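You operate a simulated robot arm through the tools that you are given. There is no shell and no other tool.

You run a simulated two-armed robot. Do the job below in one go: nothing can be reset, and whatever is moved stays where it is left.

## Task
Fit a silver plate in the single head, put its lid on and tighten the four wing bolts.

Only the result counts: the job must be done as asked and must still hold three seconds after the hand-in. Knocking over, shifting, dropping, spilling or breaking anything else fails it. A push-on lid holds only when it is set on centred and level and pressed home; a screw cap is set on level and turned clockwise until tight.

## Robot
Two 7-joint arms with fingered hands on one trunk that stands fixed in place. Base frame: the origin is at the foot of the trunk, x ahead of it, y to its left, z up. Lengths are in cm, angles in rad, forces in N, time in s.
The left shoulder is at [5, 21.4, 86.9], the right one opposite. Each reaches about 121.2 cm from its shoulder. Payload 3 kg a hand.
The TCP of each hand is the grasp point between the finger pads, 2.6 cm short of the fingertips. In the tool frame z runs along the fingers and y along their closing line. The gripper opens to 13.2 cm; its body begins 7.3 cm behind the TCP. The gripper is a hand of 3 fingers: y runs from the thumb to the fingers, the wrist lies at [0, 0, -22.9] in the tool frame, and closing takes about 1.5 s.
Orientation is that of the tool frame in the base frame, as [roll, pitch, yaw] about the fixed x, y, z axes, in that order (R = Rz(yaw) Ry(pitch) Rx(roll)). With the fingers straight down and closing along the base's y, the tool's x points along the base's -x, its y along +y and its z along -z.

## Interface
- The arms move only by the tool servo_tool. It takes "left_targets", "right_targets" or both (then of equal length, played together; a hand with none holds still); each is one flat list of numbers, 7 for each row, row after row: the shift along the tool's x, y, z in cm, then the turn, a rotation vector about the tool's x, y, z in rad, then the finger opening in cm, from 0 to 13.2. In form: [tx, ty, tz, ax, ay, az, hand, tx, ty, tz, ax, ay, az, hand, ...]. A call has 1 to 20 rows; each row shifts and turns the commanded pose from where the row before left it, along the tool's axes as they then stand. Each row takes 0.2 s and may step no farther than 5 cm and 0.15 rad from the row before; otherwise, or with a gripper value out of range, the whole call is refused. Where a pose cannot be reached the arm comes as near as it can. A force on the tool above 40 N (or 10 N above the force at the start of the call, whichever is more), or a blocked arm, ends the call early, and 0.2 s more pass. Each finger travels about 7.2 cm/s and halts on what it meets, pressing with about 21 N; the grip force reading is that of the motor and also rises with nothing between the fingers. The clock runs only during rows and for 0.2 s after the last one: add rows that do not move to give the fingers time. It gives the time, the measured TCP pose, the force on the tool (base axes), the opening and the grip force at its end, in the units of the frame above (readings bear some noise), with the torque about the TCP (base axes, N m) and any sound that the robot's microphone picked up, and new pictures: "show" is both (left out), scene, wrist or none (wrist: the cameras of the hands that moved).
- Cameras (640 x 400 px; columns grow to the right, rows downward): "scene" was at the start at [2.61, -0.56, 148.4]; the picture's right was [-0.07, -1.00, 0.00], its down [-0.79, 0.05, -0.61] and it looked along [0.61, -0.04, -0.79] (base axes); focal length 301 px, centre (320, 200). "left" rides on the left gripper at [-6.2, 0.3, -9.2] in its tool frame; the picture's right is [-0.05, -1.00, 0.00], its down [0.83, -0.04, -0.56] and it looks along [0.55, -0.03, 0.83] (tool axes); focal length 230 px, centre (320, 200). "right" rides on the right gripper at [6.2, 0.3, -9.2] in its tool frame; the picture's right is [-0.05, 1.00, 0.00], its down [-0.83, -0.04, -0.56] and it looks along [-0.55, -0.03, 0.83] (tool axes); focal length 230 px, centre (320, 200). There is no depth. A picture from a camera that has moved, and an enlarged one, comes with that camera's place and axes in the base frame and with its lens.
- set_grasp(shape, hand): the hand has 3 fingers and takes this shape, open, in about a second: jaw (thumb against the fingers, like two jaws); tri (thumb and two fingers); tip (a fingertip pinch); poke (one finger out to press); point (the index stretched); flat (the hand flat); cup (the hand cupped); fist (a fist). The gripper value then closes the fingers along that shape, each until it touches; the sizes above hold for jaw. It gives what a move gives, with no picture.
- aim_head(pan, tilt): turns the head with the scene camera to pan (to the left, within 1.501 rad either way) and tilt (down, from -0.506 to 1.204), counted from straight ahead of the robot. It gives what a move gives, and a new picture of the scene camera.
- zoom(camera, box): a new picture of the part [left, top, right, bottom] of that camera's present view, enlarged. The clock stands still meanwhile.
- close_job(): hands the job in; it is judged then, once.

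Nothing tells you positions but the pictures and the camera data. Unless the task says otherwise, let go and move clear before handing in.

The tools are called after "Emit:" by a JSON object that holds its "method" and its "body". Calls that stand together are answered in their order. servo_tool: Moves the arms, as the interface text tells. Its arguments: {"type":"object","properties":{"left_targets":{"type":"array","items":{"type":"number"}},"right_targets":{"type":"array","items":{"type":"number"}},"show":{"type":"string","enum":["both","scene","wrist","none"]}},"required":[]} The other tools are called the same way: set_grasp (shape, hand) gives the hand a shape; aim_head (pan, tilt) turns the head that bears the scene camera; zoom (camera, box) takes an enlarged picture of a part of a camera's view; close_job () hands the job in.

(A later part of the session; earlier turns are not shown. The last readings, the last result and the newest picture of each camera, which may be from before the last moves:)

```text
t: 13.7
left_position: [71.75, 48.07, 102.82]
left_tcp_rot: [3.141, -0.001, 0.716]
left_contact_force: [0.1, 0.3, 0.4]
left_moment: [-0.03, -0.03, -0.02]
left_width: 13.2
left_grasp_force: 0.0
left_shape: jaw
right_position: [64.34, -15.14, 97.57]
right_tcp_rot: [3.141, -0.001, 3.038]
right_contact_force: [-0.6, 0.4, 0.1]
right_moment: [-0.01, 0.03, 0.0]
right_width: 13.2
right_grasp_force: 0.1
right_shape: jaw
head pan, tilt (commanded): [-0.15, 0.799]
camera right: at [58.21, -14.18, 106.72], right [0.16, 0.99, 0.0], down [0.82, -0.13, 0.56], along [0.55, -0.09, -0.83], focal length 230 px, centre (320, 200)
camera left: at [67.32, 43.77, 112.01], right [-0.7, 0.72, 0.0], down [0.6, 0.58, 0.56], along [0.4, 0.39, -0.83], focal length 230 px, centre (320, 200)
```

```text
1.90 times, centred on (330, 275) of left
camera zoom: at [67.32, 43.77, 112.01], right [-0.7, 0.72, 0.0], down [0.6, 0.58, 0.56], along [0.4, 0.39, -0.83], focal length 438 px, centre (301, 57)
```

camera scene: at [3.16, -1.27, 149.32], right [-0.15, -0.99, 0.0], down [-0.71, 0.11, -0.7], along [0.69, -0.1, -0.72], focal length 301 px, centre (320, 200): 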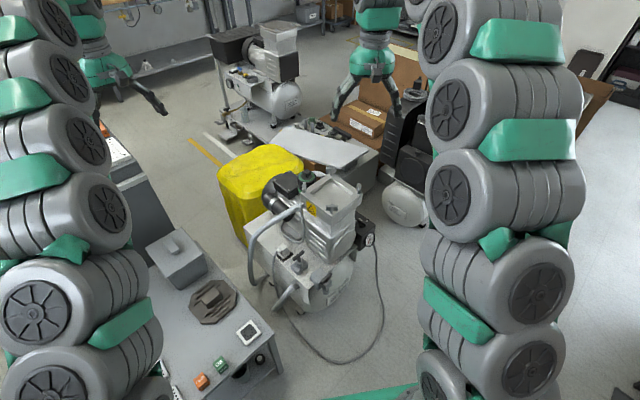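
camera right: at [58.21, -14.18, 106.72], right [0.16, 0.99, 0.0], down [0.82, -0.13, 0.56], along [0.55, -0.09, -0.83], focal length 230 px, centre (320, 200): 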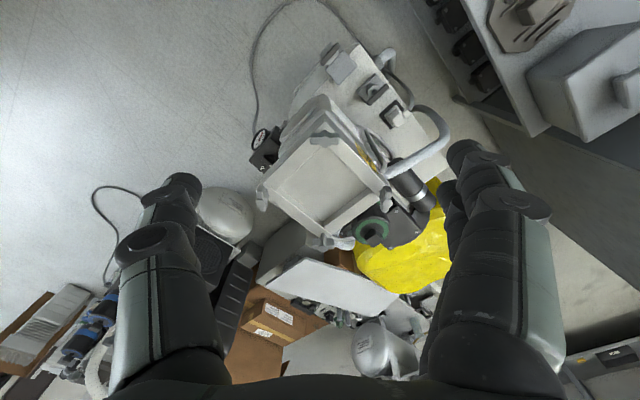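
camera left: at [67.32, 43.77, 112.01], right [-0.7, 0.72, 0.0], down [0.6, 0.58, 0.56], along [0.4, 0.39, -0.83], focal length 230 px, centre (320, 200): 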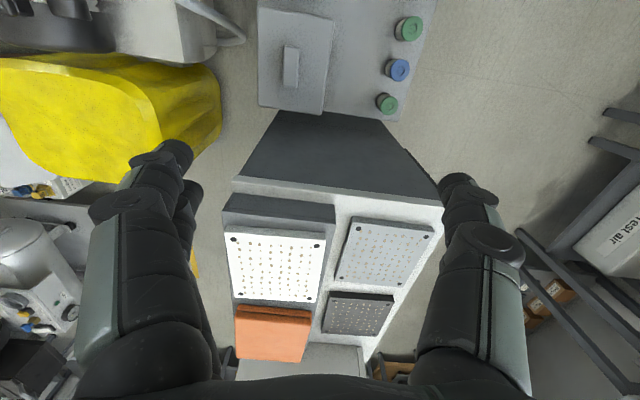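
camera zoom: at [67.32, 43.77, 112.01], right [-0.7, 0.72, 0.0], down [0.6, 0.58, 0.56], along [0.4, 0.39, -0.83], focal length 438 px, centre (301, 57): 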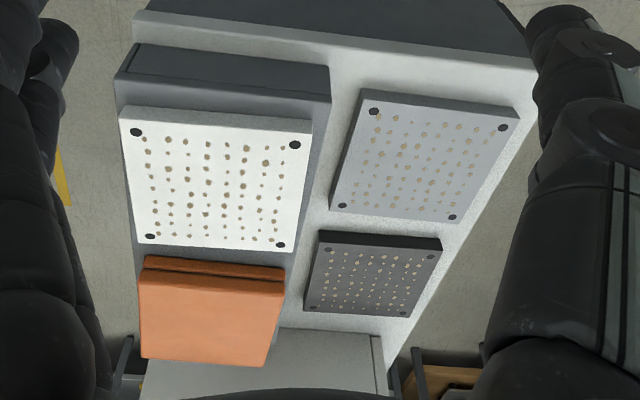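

Emit:
{"method": "zoom", "body": {"camera": "right", "box": [300, 125, 380, 175]}}

Emit:
{"method": "zoom", "body": {"camera": "right", "box": [310, 185, 390, 235]}}

Emit:
{"method": "zoom", "body": {"camera": "right", "box": [250, 160, 330, 210]}}

Emit:
{"method": "zoom", "body": {"camera": "right", "box": [330, 160, 410, 210]}}

```text
8.00 times, centred on (340, 150) of right
camera zoom: at [58.21, -14.18, 106.72], right [0.16, 0.99, 0.0], down [0.82, -0.13, 0.56], along [0.55, -0.09, -0.83], focal length 1841 px, centre (160, 600)
```

zoom: 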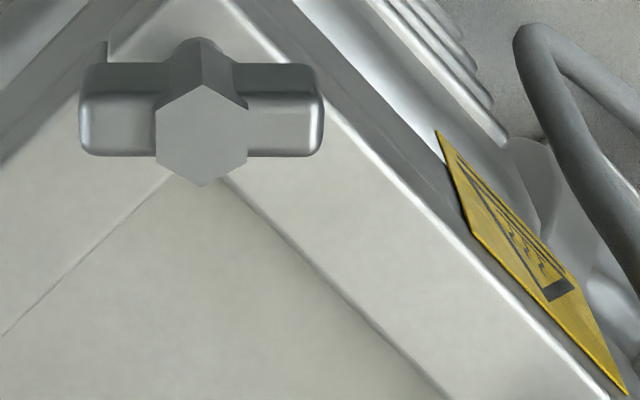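

```text
8.00 times, centred on (350, 210) of right
camera zoom: at [58.21, -14.18, 106.72], right [0.16, 0.99, 0.0], down [0.82, -0.13, 0.56], along [0.55, -0.09, -0.83], focal length 1841 px, centre (80, 120)
```

zoom: 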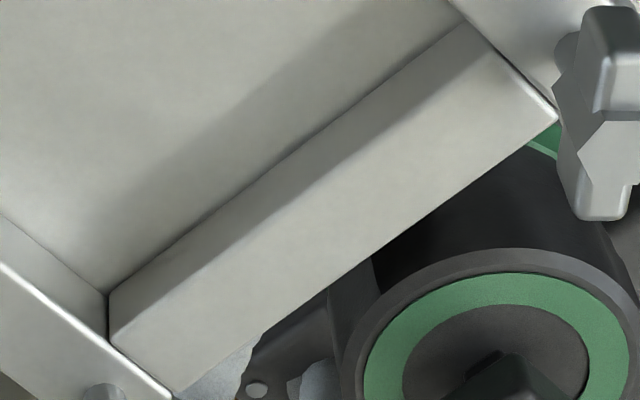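

```text
8.00 times, centred on (290, 185) of right
camera zoom: at [58.21, -14.18, 106.72], right [0.16, 0.99, 0.0], down [0.82, -0.13, 0.56], along [0.55, -0.09, -0.83], focal length 1841 px, centre (560, 320)
```

zoom: 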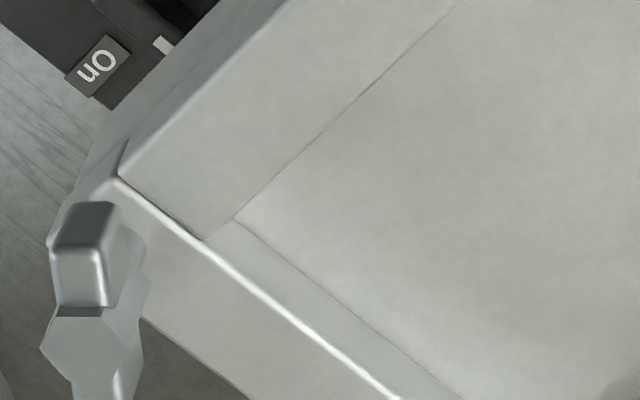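

```text
8.00 times, centred on (370, 185) of right
camera zoom: at [58.21, -14.18, 106.72], right [0.16, 0.99, 0.0], down [0.82, -0.13, 0.56], along [0.55, -0.09, -0.83], focal length 1841 px, centre (-80, 320)
```

zoom: 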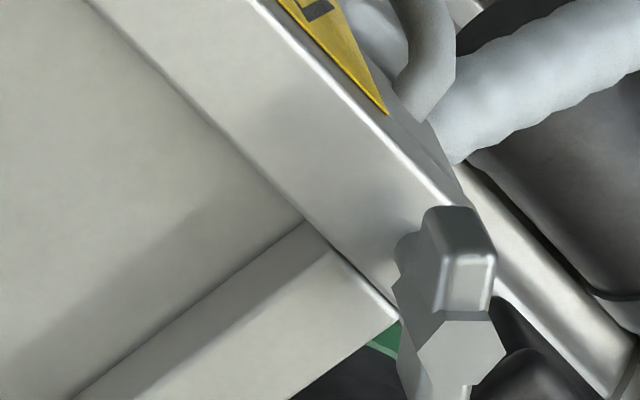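

The three perforated plates on the cabinet (white, light-grey/silver, dark) measure about 13.5 x 15 cm while the head recess is about 11 x 11 cm and 2 cm deep. I'll look at the bench's plates up close and the surroundings before deciding.

Emit:
{"method": "servo_tool", "body": {"left_targets": [-3.5, 2.5, -1, 0, 0, -0.14, 13.2, -3.5, 2.5, -1, 0, 0, -0.14, 13.2, -3.5, 2.5, 0, 0, 0, -0.14, 13.2, -3, 2.5, 0, 0, 0, -0.14, 13.2, 0, 0, 0, 0, 0, -0.145, 13.2, 0, 0, 0, 0, 0, -0.145, 13.2, 0, 0, 0, 0, 0, -0.145, 13.2, 0, 0, 0, 0, 0, -0.145, 13.2, 0, 0, 0, 0, 0, -0.145, 13.2, 0, 0, 0, 0, 0, -0.145, 13.2, 0, 0, 0, 0, 0, -0.145, 13.2, 0, 0, 0, 0, 0, -0.145, 13.2, 0, 0, 0, 0, 0, -0.145, 13.2, 0, 0, 0, 0, 0, -0.145, 13.2, 0, 0, 0, 0, 0, -0.145, 13.2, 0, 0, 0, 0, 0, -0.145, 13.2], "show": "wrist"}}

Emit:
{"method": "aim_head", "body": {"pan": 1.1, "tilt": 0.7}}

```text
t: 17.1
left_position: [71.68, 31.46, 104.65]
left_tcp_rot: [-3.141, 0.0, 3.02]
left_contact_force: [-0.2, -0.9, -0.3]
left_moment: [-0.02, -0.01, -0.01]
left_width: 13.17
left_grasp_force: 0.1
left_shape: jaw
right_position: [64.31, -15.03, 97.59]
right_tcp_rot: [3.141, -0.002, 3.036]
right_contact_force: [0.6, 0.2, 0.5]
right_moment: [-0.01, 0.0, 0.0]
right_width: 13.2
right_grasp_force: 0.0
right_shape: jaw
head pan, tilt (commanded): [-0.15, 0.799]
camera left: at [77.83, 31.03, 113.98], right [-0.07, -1.0, 0.0], down [-0.83, 0.06, 0.56], along [-0.55, 0.04, -0.83], focal length 230 px, centre (320, 200)
```

left: 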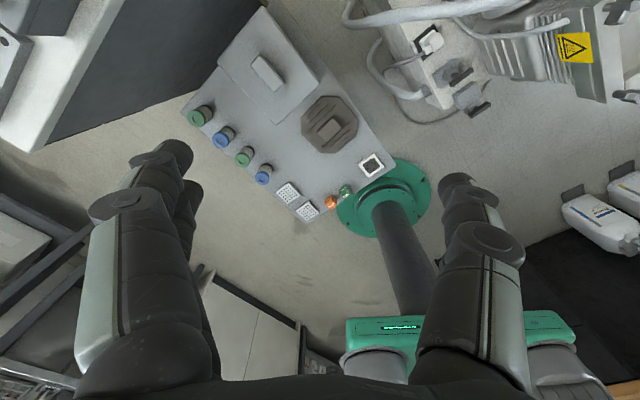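

```text
t: 18.5
left_position: [71.69, 31.52, 104.79]
left_tcp_rot: [3.14, 0.001, 3.016]
left_contact_force: [-0.6, -0.5, -0.4]
left_moment: [0.03, 0.01, 0.0]
left_width: 13.17
left_grasp_force: 0.1
left_shape: jaw
right_position: [64.34, -15.04, 97.56]
right_tcp_rot: [-3.141, 0.0, 3.037]
right_contact_force: [1.0, 0.5, 0.2]
right_moment: [-0.03, -0.02, 0.02]
right_width: 13.21
right_grasp_force: 0.1
right_shape: jaw
head pan, tilt (commanded): [1.1, 0.7]
camera scene: at [-0.96, 7.5, 150.14], right [0.89, -0.45, 0.0], down [-0.29, -0.57, -0.76], along [0.35, 0.68, -0.64], focal length 301 px, centre (320, 200)
```

scene: 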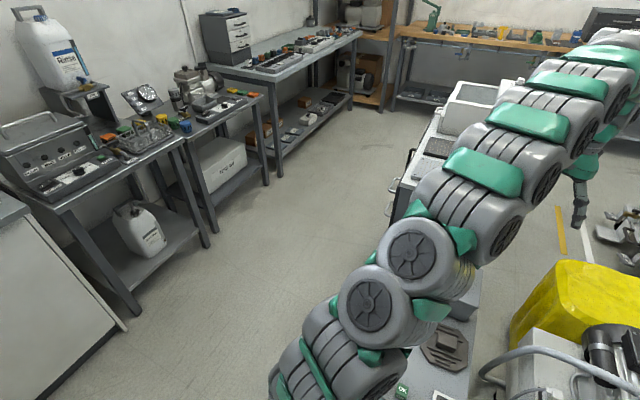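

Emit:
{"method": "zoom", "body": {"camera": "left", "box": [170, 0, 400, 230]}}

Emit:
{"method": "zoom", "body": {"camera": "left", "box": [250, 130, 400, 230]}}

Emit:
{"method": "aim_head", "body": {"pan": 0.3, "tilt": 0.95}}

Emit:
{"method": "zoom", "body": {"camera": "scene", "box": [200, 120, 380, 290]}}

```text
1.74 times, centred on (285, 115) of left
camera zoom: at [77.83, 31.01, 113.99], right [-0.07, -1.0, 0.0], down [-0.83, 0.06, 0.56], along [-0.55, 0.04, -0.83], focal length 400 px, centre (381, 348)
```

zoom: 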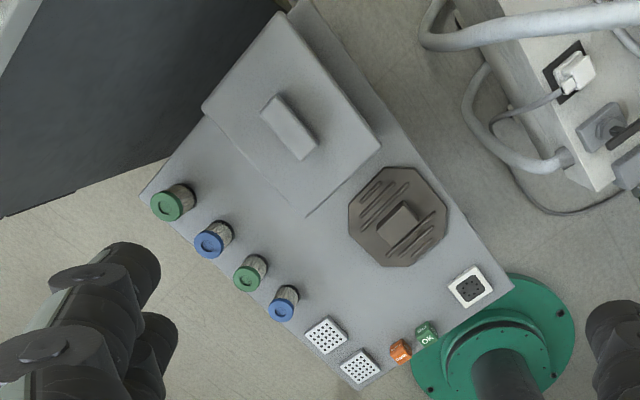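

```text
4.00 times, centred on (325, 180) of left
camera zoom: at [77.83, 31.01, 113.99], right [-0.07, -1.0, 0.0], down [-0.83, 0.06, 0.56], along [-0.55, 0.04, -0.83], focal length 920 px, centre (300, 280)
```

zoom: 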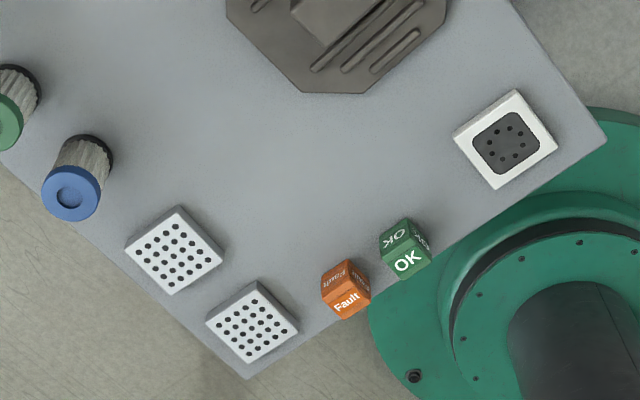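

```text
t: 19.7
left_position: [71.74, 31.36, 104.82]
left_tcp_rot: [-3.141, 0.0, 3.015]
left_contact_force: [-0.2, 0.2, 0.6]
left_moment: [0.01, 0.03, 0.01]
left_width: 13.21
left_grasp_force: 0.1
left_shape: jaw
right_position: [64.32, -15.08, 97.54]
right_tcp_rot: [-3.141, -0.001, 3.036]
right_contact_force: [1.0, -1.0, 0.4]
right_moment: [-0.01, -0.02, 0.0]
right_width: 13.19
right_grasp_force: 0.0
right_shape: jaw
head pan, tilt (commanded): [0.3, 0.949]
camera scene: at [2.12, 2.09, 148.17], right [0.3, -0.95, 0.0], down [-0.78, -0.24, -0.58], along [0.56, 0.17, -0.81], focal length 301 px, centre (320, 200)
```

scene: 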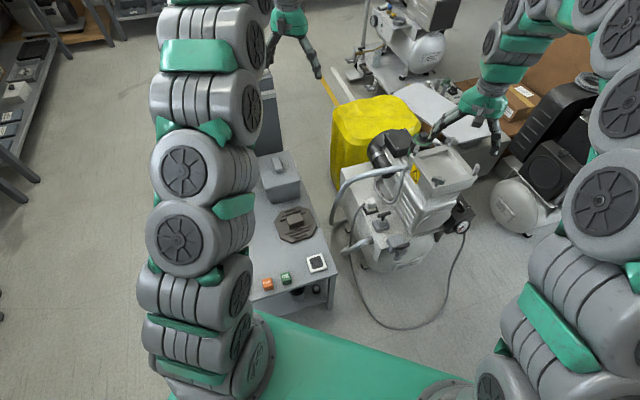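

```text
2.35 times, centred on (290, 205) of scene
camera zoom: at [2.12, 2.09, 148.17], right [0.3, -0.95, 0.0], down [-0.78, -0.24, -0.58], along [0.56, 0.17, -0.81], focal length 707 px, centre (391, 188)
```

zoom: 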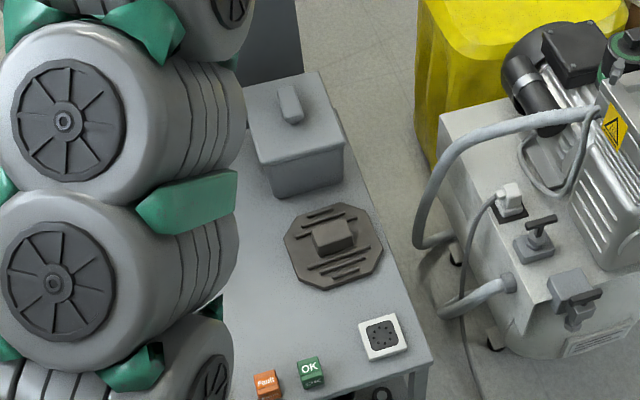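

The octagonal lid is a 15 cm square with cut corners, centred near (58.4, 29.2), which matches the 15 cm head, so it is the head's lid. I still need to find a plate that suits the 11 cm recess, so I'll swing the right camera over the black machine's area.

Emit:
{"method": "servo_tool", "body": {"right_targets": [0, 0, -4.5, 0, 0, 0, 13.2, 0, 0, -4.5, 0, 0, 0, 13.2, 0, -4, -2, 0, 0, 0, 13.2, 0, -4, -2, 0, 0, 0, 13.2, 0, -4.5, 0, 0, 0, 0, 13.2, 0, -4.5, 0, 0, 0, 0, 13.2, 0, -4.5, 0, 0, 0, 0, 13.2, 0, -4.5, 0, 0, 0, 0, 13.2, 0, -4.5, 0, 0, 0, 0, 13.2, 0, 0, 0, 0, 0, 0, 13.2], "show": "both"}}

Emit:
{"method": "zoom", "body": {"camera": "right", "box": [180, 60, 460, 300]}}

```text
t: 21.9
left_position: [71.6, 31.47, 104.68]
left_tcp_rot: [-3.14, 0.001, 3.019]
left_contact_force: [-0.7, 0.3, -0.2]
left_moment: [0.0, -0.02, -0.03]
left_width: 13.18
left_grasp_force: 0.0
left_shape: jaw
right_position: [61.01, -45.72, 110.66]
right_tcp_rot: [-3.141, 0.001, 3.037]
right_contact_force: [0.1, 0.3, 0.0]
right_moment: [-0.01, -0.05, -0.03]
right_width: 13.22
right_grasp_force: 0.0
right_shape: jaw
head pan, tilt (commanded): [0.3, 0.949]
camera scene: at [2.13, 2.08, 148.17], right [0.3, -0.96, 0.0], down [-0.78, -0.24, -0.58], along [0.56, 0.17, -0.81], focal length 301 px, centre (320, 200)
camera right: at [54.83, -44.73, 119.81], right [0.16, 0.99, 0.0], down [0.82, -0.13, 0.56], along [0.55, -0.09, -0.83], focal length 230 px, centre (320, 200)
```

scene: 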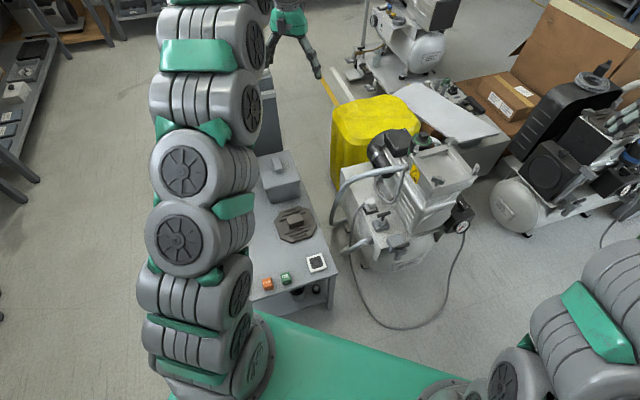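
right: 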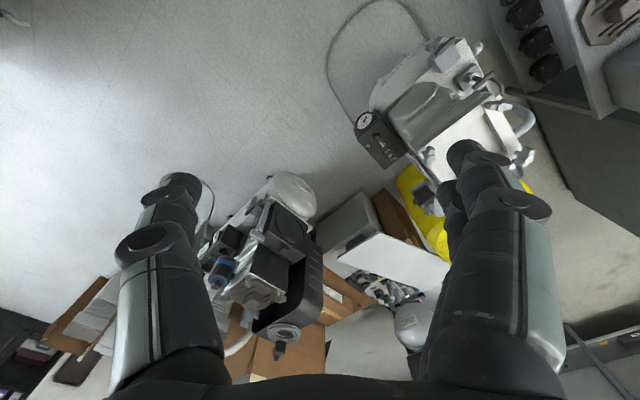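

```text
1.67 times, centred on (320, 180) of right
camera zoom: at [54.83, -44.73, 119.81], right [0.16, 0.99, 0.0], down [0.82, -0.13, 0.56], along [0.55, -0.09, -0.83], focal length 384 px, centre (320, 233)
```

zoom: 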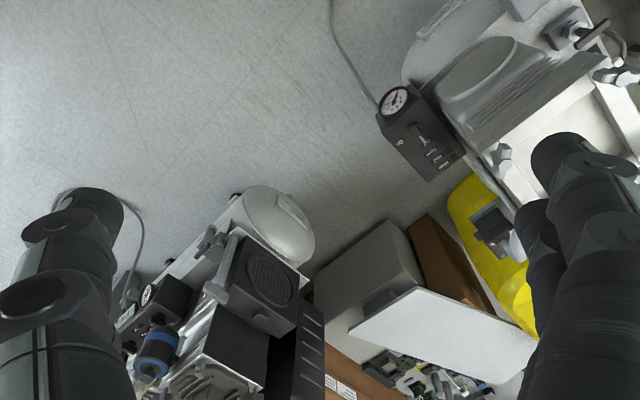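

Emit:
{"method": "aim_head", "body": {"pan": -0.35, "tilt": 0.7}}

Emit:
{"method": "zoom", "body": {"camera": "scene", "box": [300, 60, 500, 220]}}

Emit:
{"method": "zoom", "body": {"camera": "scene", "box": [150, 40, 350, 200]}}

```text
t: 22.9
left_position: [71.61, 31.53, 104.84]
left_tcp_rot: [3.14, 0.0, 3.018]
left_contact_force: [-0.1, -0.7, 0.1]
left_moment: [0.02, -0.02, -0.01]
left_width: 13.19
left_grasp_force: 0.1
left_shape: jaw
right_position: [60.92, -45.58, 110.7]
right_tcp_rot: [3.141, 0.0, 3.036]
right_contact_force: [-0.1, 0.9, -0.3]
right_moment: [0.01, 0.02, -0.03]
right_width: 13.18
right_grasp_force: 0.0
right_shape: jaw
head pan, tilt (commanded): [-0.351, 0.7]
camera scene: at [3.16, -2.98, 150.14], right [-0.34, -0.94, 0.0], down [-0.61, 0.22, -0.76], along [0.72, -0.26, -0.64], focal length 301 px, centre (320, 200)
```

scene: 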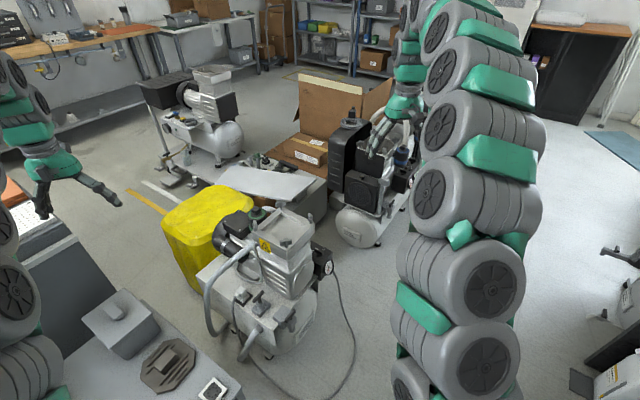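

```text
2.50 times, centred on (400, 140) of scene
camera zoom: at [3.16, -2.98, 150.14], right [-0.34, -0.94, 0.0], down [-0.61, 0.22, -0.76], along [0.72, -0.26, -0.64], focal length 752 px, centre (120, 350)
```

zoom: 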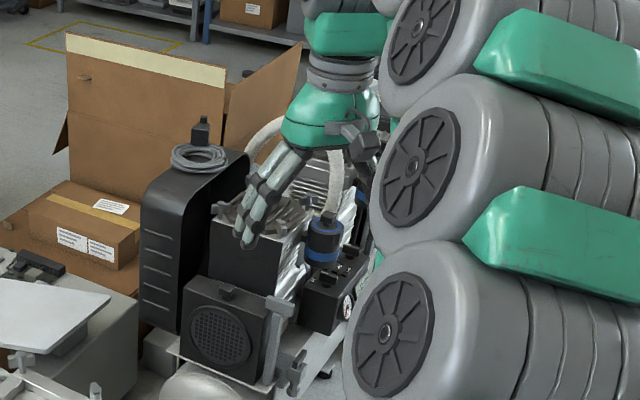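

```text
2.50 times, centred on (250, 120) of scene
camera zoom: at [3.16, -2.98, 150.14], right [-0.34, -0.94, 0.0], down [-0.61, 0.22, -0.76], along [0.72, -0.26, -0.64], focal length 752 px, centre (495, 400)
```

zoom: 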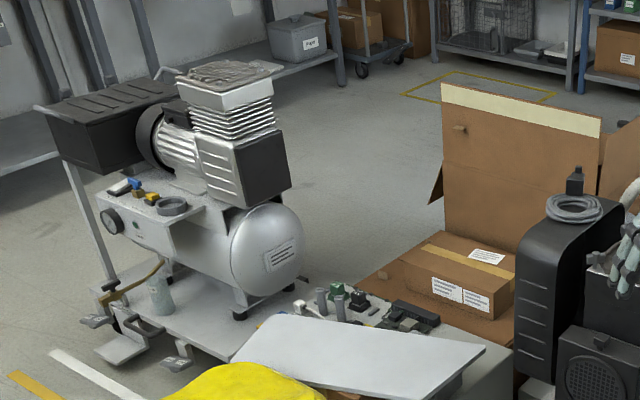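

Far compressors show the same ribbed lids fitted, so the bench lid is right. The bench's 6 cm square perforated plates (two, near (37,45) and (30,39), z≈46) are graspable and small enough for the recess, so I'll inspect them closely with the left camera.

Emit:
{"method": "servo_tool", "body": {"left_targets": [3, 0.73, 3.1, 0, 0, 0, 13.2, 3, 0.73, 3.1, 0, 0, 0, 13.2, 3, 0.73, 3.1, 0, 0, 0, 13.2, 3, 0.73, 3.1, 0, 0, 0, 13.2, 3, 0.73, 3.1, 0, 0, 0, 13.2, 3, 0.73, 3.1, 0, 0, 0, 13.2, 3, 0.73, 3.1, 0, 0, 0, 13.2, 3, 0.73, 3.1, 0, 0, 0, 13.2, 3, 0.73, 3.1, 0, 0, 0, 13.2, 0, 0, 0, 0, 0, 0, 13.2], "show": "both"}}

Emit:
{"method": "zoom", "body": {"camera": "left", "box": [200, 60, 460, 260]}}

```text
t: 25.1
left_position: [45.56, 41.51, 76.82]
left_tcp_rot: [3.142, 0.001, 3.017]
left_contact_force: [-0.1, 1.2, 0.4]
left_moment: [0.03, -0.01, 0.02]
left_width: 13.19
left_grasp_force: 0.0
left_shape: jaw
right_position: [61.03, -45.54, 110.69]
right_tcp_rot: [3.14, 0.0, 3.035]
right_contact_force: [0.1, 0.0, -0.8]
right_moment: [-0.03, 0.0, 0.02]
right_width: 13.21
right_grasp_force: 0.1
right_shape: jaw
head pan, tilt (commanded): [-0.351, 0.7]
camera scene: at [3.16, -2.99, 150.15], right [-0.34, -0.94, 0.0], down [-0.6, 0.22, -0.76], along [0.72, -0.26, -0.64], focal length 301 px, centre (320, 200)
camera left: at [51.64, 41.03, 86.0], right [-0.07, -1.0, 0.0], down [-0.83, 0.06, 0.56], along [-0.55, 0.04, -0.83], focal length 230 px, centre (320, 200)
```

scene: 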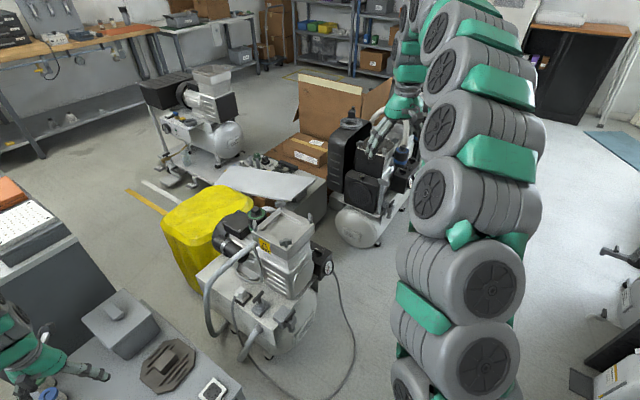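
left: 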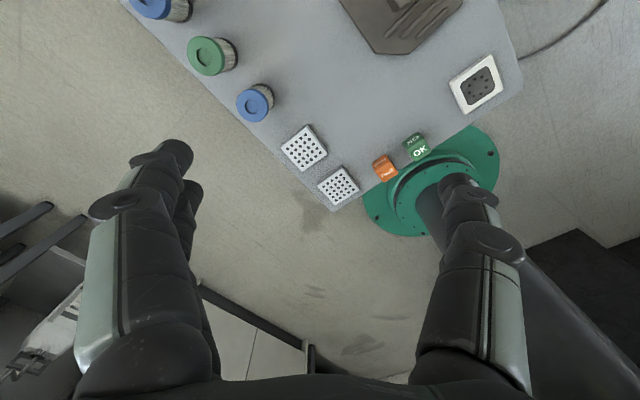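

```text
2.00 times, centred on (330, 160) of left
camera zoom: at [51.64, 41.03, 86.0], right [-0.07, -1.0, 0.0], down [-0.83, 0.06, 0.56], along [-0.55, 0.04, -0.83], focal length 460 px, centre (300, 280)
```

zoom: 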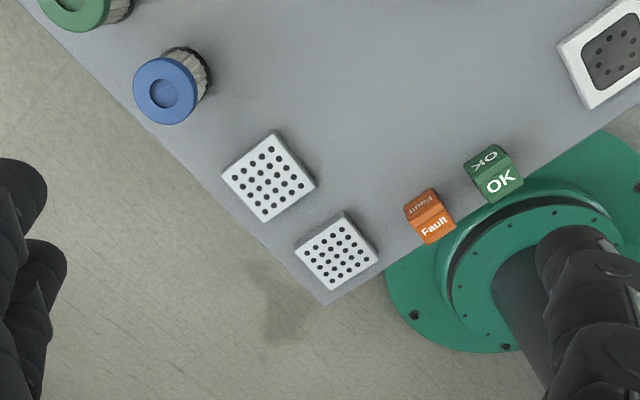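

Emit:
{"method": "zoom", "body": {"camera": "left", "box": [270, 115, 370, 215]}}

Emit:
{"method": "zoom", "body": {"camera": "left", "box": [430, 30, 530, 130]}}

Emit:
{"method": "zoom", "body": {"camera": "scene", "box": [0, 170, 100, 260]}}

```text
4.00 times, centred on (320, 165) of left
camera zoom: at [51.64, 41.03, 86.0], right [-0.07, -1.0, 0.0], down [-0.83, 0.06, 0.56], along [-0.55, 0.04, -0.83], focal length 920 px, centre (320, 340)
```

zoom: 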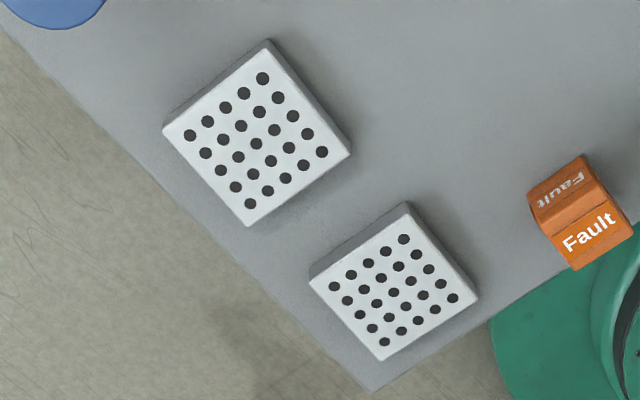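

```text
4.00 times, centred on (480, 80) of left
camera zoom: at [51.64, 41.03, 86.0], right [-0.07, -1.0, 0.0], down [-0.83, 0.06, 0.56], along [-0.55, 0.04, -0.83], focal length 920 px, centre (-320, 680)
```

zoom: 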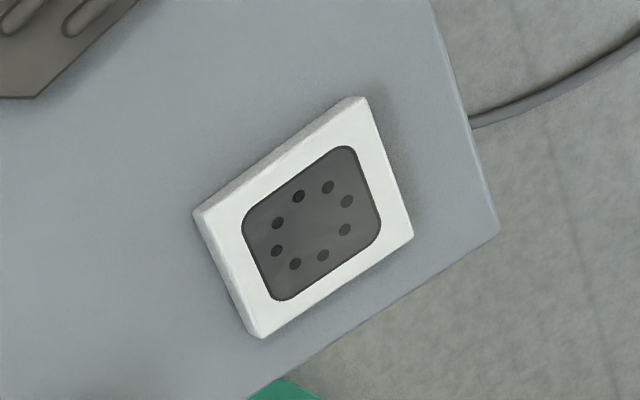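

```text
4.44 times, centred on (50, 215) of scene
camera zoom: at [3.16, -2.99, 150.15], right [-0.34, -0.94, 0.0], down [-0.6, 0.22, -0.76], along [0.72, -0.26, -0.64], focal length 1336 px, centre (1520, 133)
```

zoom: 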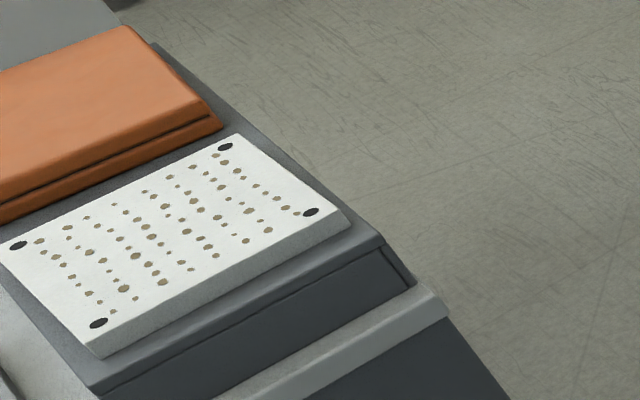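

The two bench plates are bare silver-grey perforated squares of about 6 cm; the third has a white frame with a black insert. I'll take the perforated plate A at about (36.2, 45.0) and go above it with the hand turned so the jaws close across its free sides.

Emit:
{"method": "servo_tool", "body": {"left_targets": [2.44, 0.58, 3.5, 0, 0, 0, 13.2, 2.44, 0.58, 3.5, 0, 0, 0, 13.2, 2.44, 0.58, 3.5, 0, 0, 0, 13.2, 2.44, 0.58, 3.5, 0, 0, 0, 13.2, 0, 0, 0, 0, 0, -0.145, 13.2, 0, 0, 0, 0, 0, -0.145, 13.2, 0, 0, 0, 0, 0, -0.145, 13.2, 0, 0, 0, 0, 0, -0.145, 13.2, 0, 0, 0, 0, 0, -0.145, 13.2, 0, 0, 0, 0, 0, 0, 13.2], "right_targets": [0, -3, 0, 0, 0, 0, 13.2, 0, -3, 0, 0, 0, 0, 13.2, 0, -3, 0, 0, 0, 0, 13.2, 0, -3, 0, 0, 0, 0, 13.2, 0, 0, 0, 0, 0, 0, 13.2, 0, 0, 0, 0, 0, 0, 13.2, 0, 0, 0, 0, 0, 0, 13.2, 0, 0, 0, 0, 0, 0, 13.2, 0, 0, 0, 0, 0, 0, 13.2, 0, 0, 0, 0, 0, 0, 13.2], "show": "wrist"}}

Emit:
{"method": "aim_head", "body": {"pan": 0.5, "tilt": 1.0}}

```text
t: 27.3
left_position: [36.28, 44.75, 62.84]
left_tcp_rot: [3.14, 0.0, -2.539]
left_contact_force: [0.0, -0.2, 0.9]
left_moment: [0.0, -0.02, 0.01]
left_width: 13.17
left_grasp_force: 0.0
left_shape: jaw
right_position: [59.8, -57.27, 110.59]
right_tcp_rot: [-3.141, 0.002, 3.038]
right_contact_force: [0.2, -0.3, -0.4]
right_moment: [0.01, 0.02, 0.0]
right_width: 13.16
right_grasp_force: 0.1
right_shape: jaw
head pan, tilt (commanded): [-0.351, 0.7]
camera right: at [53.7, -56.45, 119.74], right [0.16, 0.99, 0.0], down [0.82, -0.13, 0.56], along [0.55, -0.09, -0.83], focal length 230 px, centre (320, 200)
camera left: at [41.17, 48.61, 72.08], right [0.61, -0.79, 0.0], down [-0.66, -0.51, 0.56], along [-0.44, -0.34, -0.83], focal length 230 px, centre (320, 200)
```

right: 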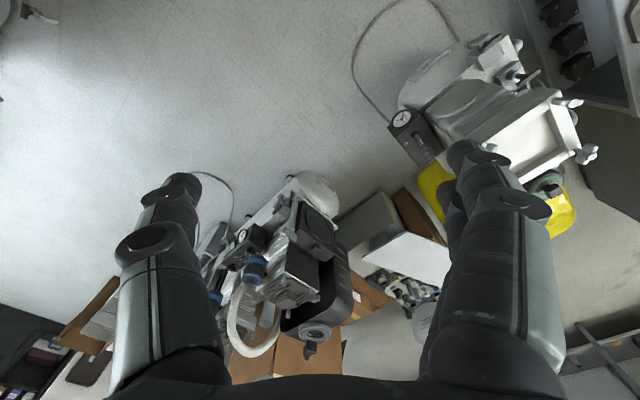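
left: 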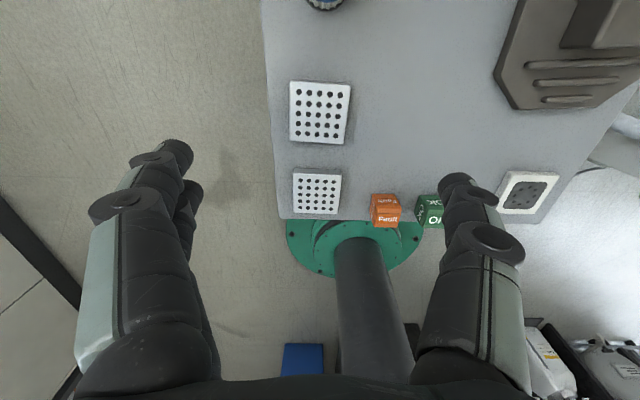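

```text
t: 28.5
left_position: [36.24, 44.79, 62.92]
left_tcp_rot: [3.14, 0.0, -2.541]
left_contact_force: [-0.1, -0.8, 0.2]
left_moment: [0.01, 0.03, 0.01]
left_width: 13.21
left_grasp_force: 0.0
left_shape: jaw
right_position: [59.68, -57.32, 110.63]
right_tcp_rot: [3.14, -0.001, 3.037]
right_contact_force: [0.0, 0.2, -0.5]
right_moment: [0.01, -0.02, 0.02]
right_width: 13.18
right_grasp_force: 0.0
right_shape: jaw
head pan, tilt (commanded): [0.499, 1.0]
camera scene: at [1.3, 3.26, 147.81], right [0.48, -0.88, 0.0], down [-0.74, -0.4, -0.54], along [0.47, 0.26, -0.84], focal length 301 px, centre (320, 200)
```

scene: 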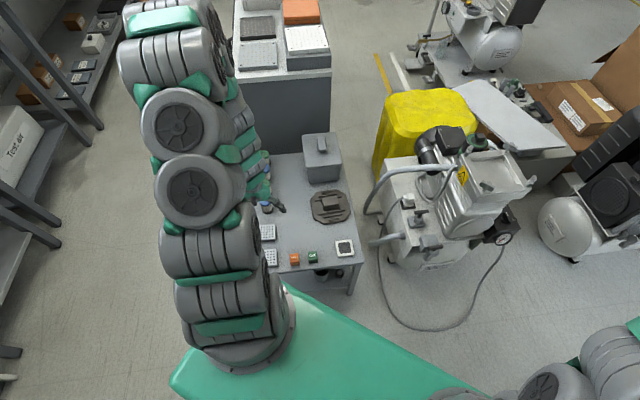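

Emit:
{"method": "zoom", "body": {"camera": "left", "box": [250, 60, 400, 220]}}

```text
2.50 times, centred on (325, 140) of left
camera zoom: at [41.17, 48.6, 72.08], right [0.61, -0.79, 0.0], down [-0.66, -0.51, 0.56], along [-0.44, -0.34, -0.83], focal length 575 px, centre (308, 350)
```

zoom: 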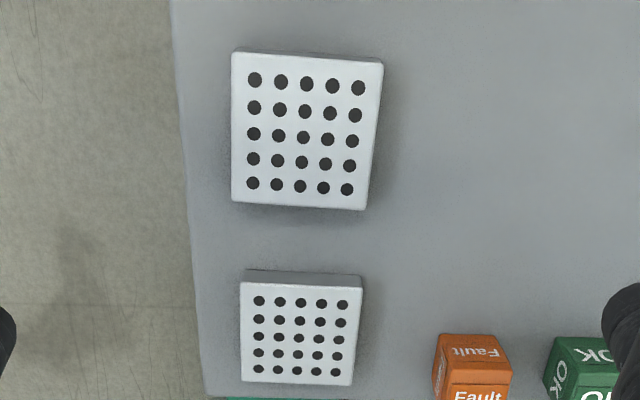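

The jaws are lined up with plate A (its centre within 2 mm of the TCP, top at z≈45.9). I'll descend over it.

Emit:
{"method": "servo_tool", "body": {"left_targets": [-0.15, 0.1, 3.5, 0, 0, 0, 11, 0, 0, 3.5, 0, 0, 0, 11, 0, 0, 3.5, 0, 0, 0, 11, 0, 0, 3, 0, 0, 0, 11, 0, 0, 0, 0, 0, 0, 11], "show": "wrist"}}

Emit:
{"method": "zoom", "body": {"camera": "scene", "box": [220, 180, 380, 290]}}

```text
t: 29.7
left_position: [36.41, 45.02, 49.47]
left_tcp_rot: [-3.138, 0.001, -2.541]
left_contact_force: [0.4, -0.3, -0.1]
left_moment: [0.01, -0.01, -0.02]
left_width: 11.02
left_grasp_force: 0.0
left_shape: jaw
right_position: [59.92, -57.44, 110.64]
right_tcp_rot: [-3.141, 0.0, 3.037]
right_contact_force: [-0.1, 0.4, 0.8]
right_moment: [0.01, 0.02, 0.01]
right_width: 13.19
right_grasp_force: 0.0
right_shape: jaw
head pan, tilt (commanded): [0.499, 1.0]
camera left: at [41.39, 48.74, 58.63], right [0.61, -0.79, 0.0], down [-0.66, -0.51, 0.56], along [-0.44, -0.34, -0.83], focal length 230 px, centre (320, 200)
```

left: 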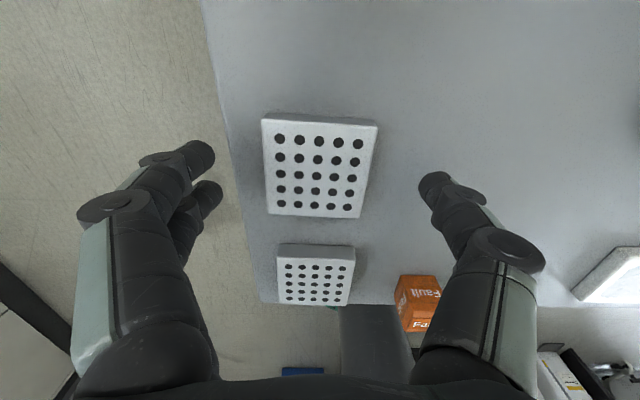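

```text
3.64 times, centred on (300, 235) of scene
camera zoom: at [1.3, 3.26, 147.81], right [0.48, -0.88, 0.0], down [-0.74, -0.4, -0.54], along [0.47, 0.26, -0.84], focal length 1093 px, centre (393, 73)
```

zoom: 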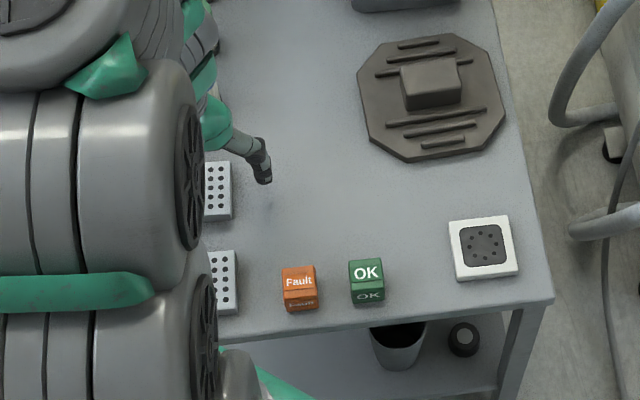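

The plate is centred under the TCP. I'll go down 2.2 cm more and close on it.

Emit:
{"method": "servo_tool", "body": {"left_targets": [0, 0, 1.2, 0, 0, 0, 11, 0, 0, 1.0, 0, 0, 0, 11, 0, 0, 0, 0, 0, 0, 11], "show": "none"}}

Emit:
{"method": "servo_tool", "body": {"left_targets": [0, 0, 0, 0, 0, 0, 8, 0, 0, 0, 0, 0, 0, 6, 0, 0, 0, 0, 0, 0, 4, 0, 0, 0, 0, 0, 0, 4, 0, 0, 0, 0, 0, 0, 4, 0, 0, 0, 0, 0, 0, 4], "show": "wrist"}}

```text
t: 30.3
left_position: [36.47, 44.96, 47.27]
left_tcp_rot: [-3.137, 0.002, -2.544]
left_contact_force: [-11.0, 4.4, 36.5]
left_moment: [-1.95, -1.1, -0.45]
left_width: 10.94
left_grasp_force: 0.0
left_shape: jaw
right_position: [59.82, -57.22, 110.49]
right_tcp_rot: [-3.141, 0.001, 3.037]
right_contact_force: [-0.5, 0.5, -0.1]
right_moment: [0.02, -0.03, 0.02]
right_width: 13.18
right_grasp_force: 0.0
right_shape: jaw
head pan, tilt (commanded): [0.499, 1.0]
stopped in row 3 (left hand): the force on the tool passed its limit at 56 N (the readings are from after the stop); the commanded pose is now the measured one
```

```text
t: 30.8
left_position: [36.51, 44.87, 47.42]
left_tcp_rot: [-3.137, 0.002, -2.542]
left_contact_force: [-7.7, 3.5, 41.3]
left_moment: [-1.2, -0.69, 0.39]
left_width: 9.21
left_grasp_force: 21.4
left_shape: jaw
right_position: [59.81, -57.31, 110.52]
right_tcp_rot: [3.141, 0.001, 3.037]
right_contact_force: [0.3, -0.7, 1.0]
right_moment: [-0.02, 0.02, -0.03]
right_width: 13.2
right_grasp_force: 0.0
right_shape: jaw
head pan, tilt (commanded): [0.499, 1.0]
stopped in row 2 (left hand): the force on the tool passed its limit at 52 N (the readings are from after the stop); the commanded pose is now the measured one
camera left: at [41.46, 48.67, 56.67], right [0.61, -0.8, 0.0], down [-0.66, -0.5, 0.55], along [-0.44, -0.34, -0.83], focal length 230 px, centre (320, 200)
```

left: 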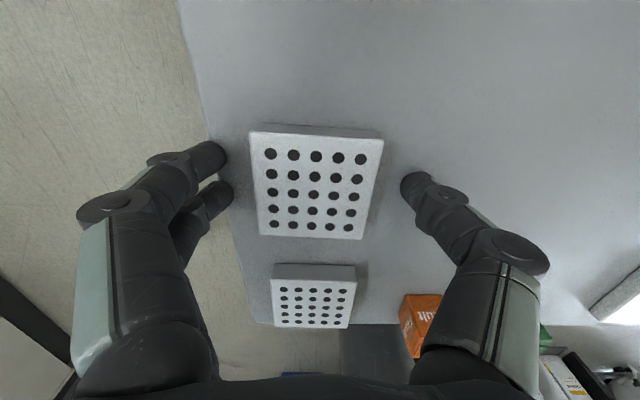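

The thumb tip touched the bench top; I'll lift 0.8 cm and close there instead.

Emit:
{"method": "servo_tool", "body": {"left_targets": [0, 0, -0.8, 0, 0, 0, 9.2, 0, 0, 0, 0, 0, 0, 9.2], "show": "none"}}

Emit:
{"method": "servo_tool", "body": {"left_targets": [0, 0, 0, 0, 0, 0, 8, 0, 0, 0, 0, 0, 0, 6.5, 0, 0, 0, 0, 0, 0, 5, 0, 0, 0, 0, 0, 0, 4, 0, 0, 0, 0, 0, 0, 4, 0, 0, 0, 0, 0, 0, 4], "show": "wrist"}}

```text
t: 31.4
left_position: [36.6, 44.84, 48.31]
left_tcp_rot: [-3.14, 0.001, -2.541]
left_contact_force: [-0.3, -0.7, 0.1]
left_moment: [0.02, -0.01, -0.04]
left_width: 9.18
left_grasp_force: 0.1
left_shape: jaw
right_position: [59.89, -57.4, 110.62]
right_tcp_rot: [3.141, 0.001, 3.037]
right_contact_force: [0.4, 0.4, -0.2]
right_moment: [-0.03, 0.0, 0.03]
right_width: 13.18
right_grasp_force: 0.1
right_shape: jaw
head pan, tilt (commanded): [0.499, 1.0]
```

```text
t: 32.8
left_position: [36.42, 44.96, 48.18]
left_tcp_rot: [-3.138, 0.002, -2.544]
left_contact_force: [0.5, -0.4, 0.2]
left_moment: [0.01, 0.0, 0.0]
left_width: 5.62
left_grasp_force: 20.4
left_shape: jaw
right_position: [59.76, -57.34, 110.61]
right_tcp_rot: [-3.14, 0.0, 3.038]
right_contact_force: [-0.3, 0.6, -0.2]
right_moment: [0.02, 0.02, -0.01]
right_width: 13.19
right_grasp_force: 0.0
right_shape: jaw
head pan, tilt (commanded): [0.499, 1.0]
camera left: at [41.39, 48.67, 57.42], right [0.61, -0.8, 0.0], down [-0.66, -0.5, 0.55], along [-0.44, -0.34, -0.83], focal length 230 px, centre (320, 200)
```

left: 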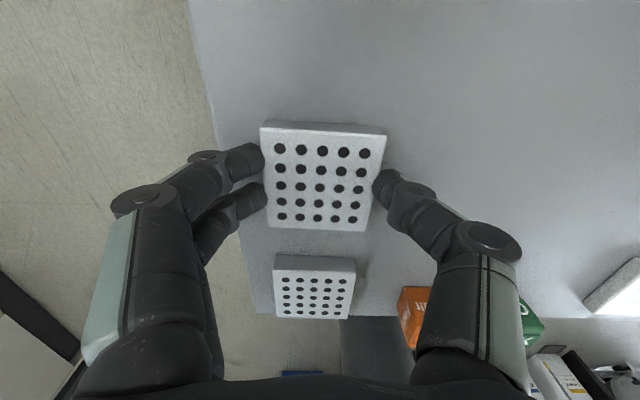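

The plate is gripped at about 5.6 cm. I'll lift it and check that it comes up.

Emit:
{"method": "servo_tool", "body": {"left_targets": [0, 0, -1, 0, 0, 0, 4, 0, 0, -2, 0, 0, 0, 4, 0, 0, -3, 0, 0, 0, 4, 0, 0, -3, 0, 0, 0, 4, 0, 0, -3, 0, 0, 0, 4, 0, 0, -3, 0, 0, 0, 4, 0, 0, 0, 0, 0, 0, 4], "show": "both"}}

```text
t: 34.4
left_position: [36.64, 44.97, 63.2]
left_tcp_rot: [-3.139, 0.001, -2.54]
left_contact_force: [0.5, 0.0, -1.6]
left_moment: [0.03, 0.01, 0.01]
left_width: 5.6
left_grasp_force: 21.3
left_shape: jaw
right_position: [59.9, -57.33, 110.56]
right_tcp_rot: [3.14, -0.001, 3.037]
right_contact_force: [0.9, -0.7, -0.1]
right_moment: [0.02, -0.01, 0.0]
right_width: 13.19
right_grasp_force: 0.0
right_shape: jaw
head pan, tilt (commanded): [0.499, 1.0]
camera scene: at [1.3, 3.27, 147.81], right [0.48, -0.88, 0.0], down [-0.74, -0.4, -0.54], along [0.47, 0.26, -0.84], focal length 301 px, centre (320, 200)
camera left: at [41.48, 48.73, 72.5], right [0.61, -0.8, 0.0], down [-0.66, -0.5, 0.55], along [-0.44, -0.34, -0.83], focal length 230 px, centre (320, 200)
```

scene: 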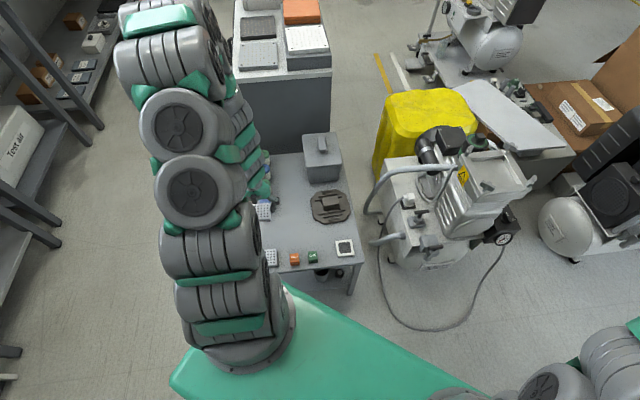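
left: 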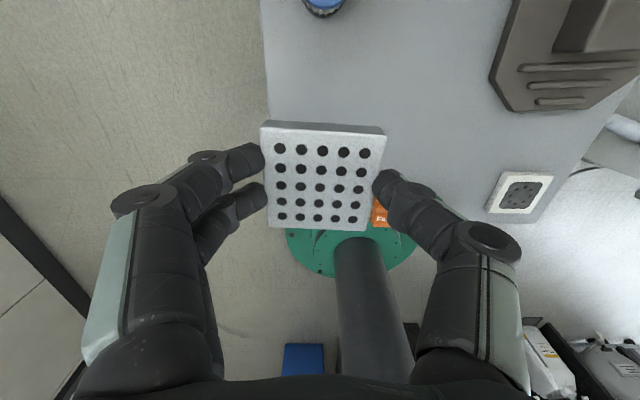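

The plate is held level. I'll raise it high and carry it over toward the head, stopping short to look.

Emit:
{"method": "servo_tool", "body": {"left_targets": [0, 0, -4, 0, 0, 0, 4, 0, 0, -4, 0, 0, 0, 4, 0, 0, -4, 0, 0, 0, 4, 0, 0, -4, 0, 0, 0, 4, 0, 0, -4, 0, 0, 0, 4, 0, 0, -4, 0, 0, 0, 4, 0, 0, -4, 0, 0, 0, 4, 0, 0, -4, 0, 0, 0, 4, 0.14, -4.6, 0, 0, 0, 0, 4, 0.14, -4.6, 0, 0, 0, 0, 4, 0.14, -4.6, 0, 0, 0, 0, 4, 0.14, -4.6, 0, 0, 0, 0, 4, 0.14, -4.6, 0, 0, 0, 0, 4, 0.14, -4.6, 0, 0, 0, 0, 4, 0.14, -4.6, 0, 0, 0, 0, 4, 0.14, -4.6, 0, 0, 0, 0, 4, 0, 0, 0, 0, 0, 0, 4], "show": "wrist"}}

Emit:
{"method": "aim_head", "body": {"pan": -0.05, "tilt": 0.85}}

```text
t: 38.0
left_position: [56.11, 13.87, 95.2]
left_tcp_rot: [-3.141, 0.002, -2.54]
left_contact_force: [0.4, -0.6, -1.6]
left_moment: [0.01, 0.0, -0.02]
left_width: 5.57
left_grasp_force: 21.2
left_shape: jaw
right_position: [59.79, -57.28, 110.51]
right_tcp_rot: [3.141, 0.001, 3.037]
right_contact_force: [-0.7, 0.2, 1.2]
right_moment: [-0.01, -0.01, 0.0]
right_width: 13.19
right_grasp_force: 0.1
right_shape: jaw
head pan, tilt (commanded): [0.499, 1.0]
camera left: at [61.15, 17.55, 104.41], right [0.61, -0.8, 0.0], down [-0.66, -0.5, 0.55], along [-0.44, -0.34, -0.83], focal length 230 px, centre (320, 200)
```

left: 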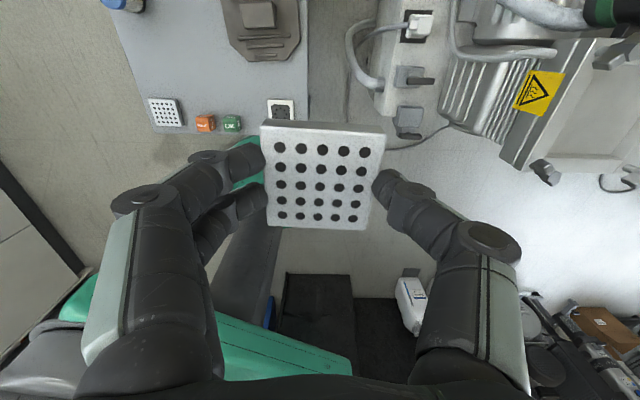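

```text
t: 39.0
left_position: [56.29, 13.92, 95.15]
left_tcp_rot: [-3.14, -0.001, -2.542]
left_contact_force: [0.0, 0.4, -0.9]
left_moment: [-0.01, 0.0, 0.01]
left_width: 5.6
left_grasp_force: 21.1
left_shape: jaw
right_position: [59.85, -57.31, 110.58]
right_tcp_rot: [3.141, 0.002, 3.036]
right_contact_force: [-0.6, 0.5, 0.2]
right_moment: [-0.01, 0.0, 0.02]
right_width: 13.18
right_grasp_force: 0.1
right_shape: jaw
head pan, tilt (commanded): [-0.051, 0.85]
camera scene: at [2.99, -0.46, 148.92], right [-0.05, -1.0, 0.0], down [-0.75, 0.04, -0.66], along [0.66, -0.03, -0.75], focal length 301 px, centre (320, 200)
```

scene: 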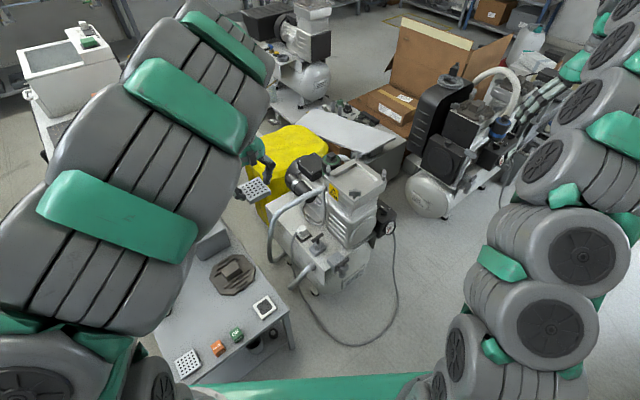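

Emit:
{"method": "zoom", "body": {"camera": "left", "box": [480, 0, 640, 200]}}

Emit:
{"method": "zoom", "body": {"camera": "scene", "box": [280, 140, 400, 240]}}

```text
2.00 times, centred on (560, 100) of left
camera zoom: at [61.15, 17.57, 104.41], right [0.61, -0.8, 0.0], down [-0.66, -0.5, 0.55], along [-0.44, -0.34, -0.83], focal length 460 px, centre (-160, 400)
```

zoom: 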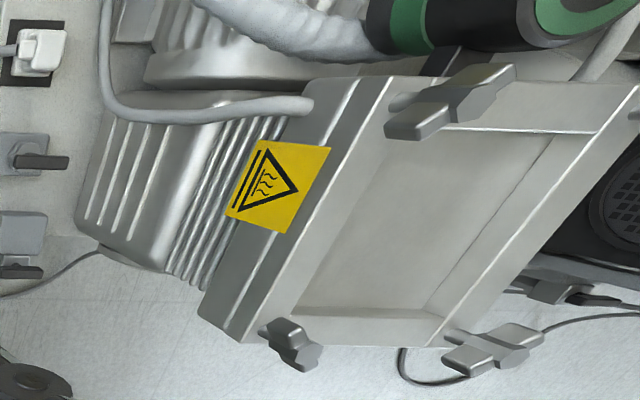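

```text
4.00 times, centred on (340, 190) of scene
camera zoom: at [2.99, -0.46, 148.92], right [-0.05, -1.0, 0.0], down [-0.75, 0.04, -0.66], along [0.66, -0.03, -0.75], focal length 1202 px, centre (240, 240)
```

zoom: 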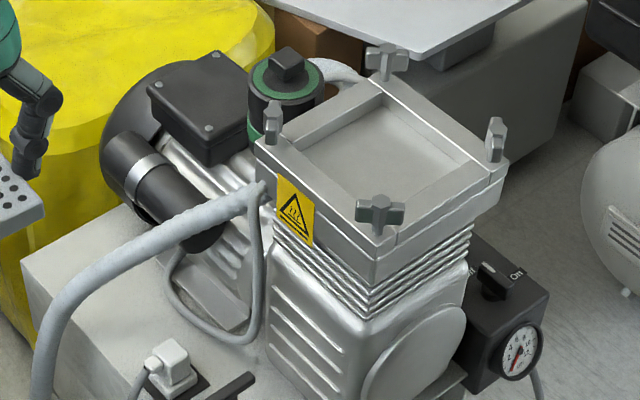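

Emit:
{"method": "zoom", "body": {"camera": "left", "box": [540, 20, 640, 190]}}

Emit:
{"method": "zoom", "body": {"camera": "scene", "box": [335, 145, 415, 205]}}

```text
2.35 times, centred on (590, 105) of left
camera zoom: at [61.15, 17.57, 104.41], right [0.61, -0.8, 0.0], down [-0.66, -0.5, 0.55], along [-0.44, -0.34, -0.83], focal length 541 px, centre (-315, 424)
```

zoom: 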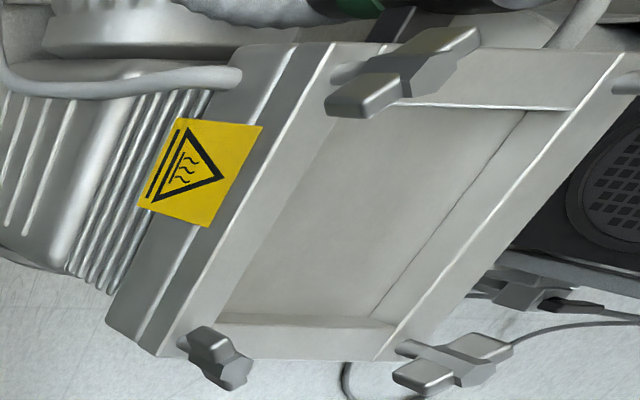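

```text
6.67 times, centred on (375, 175) of scene
camera zoom: at [2.99, -0.46, 148.92], right [-0.05, -1.0, 0.0], down [-0.75, 0.04, -0.66], along [0.66, -0.03, -0.75], focal length 2004 px, centre (-47, 367)
```

zoom: 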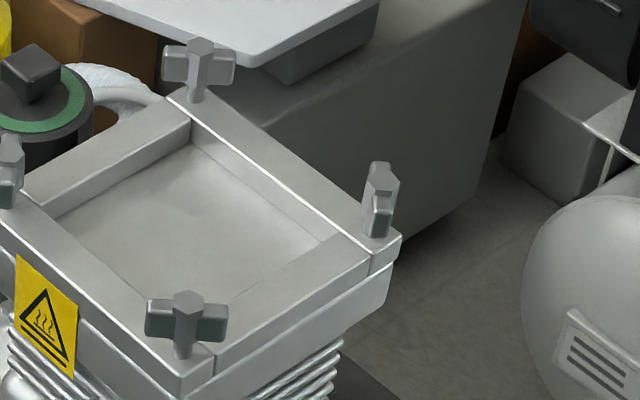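

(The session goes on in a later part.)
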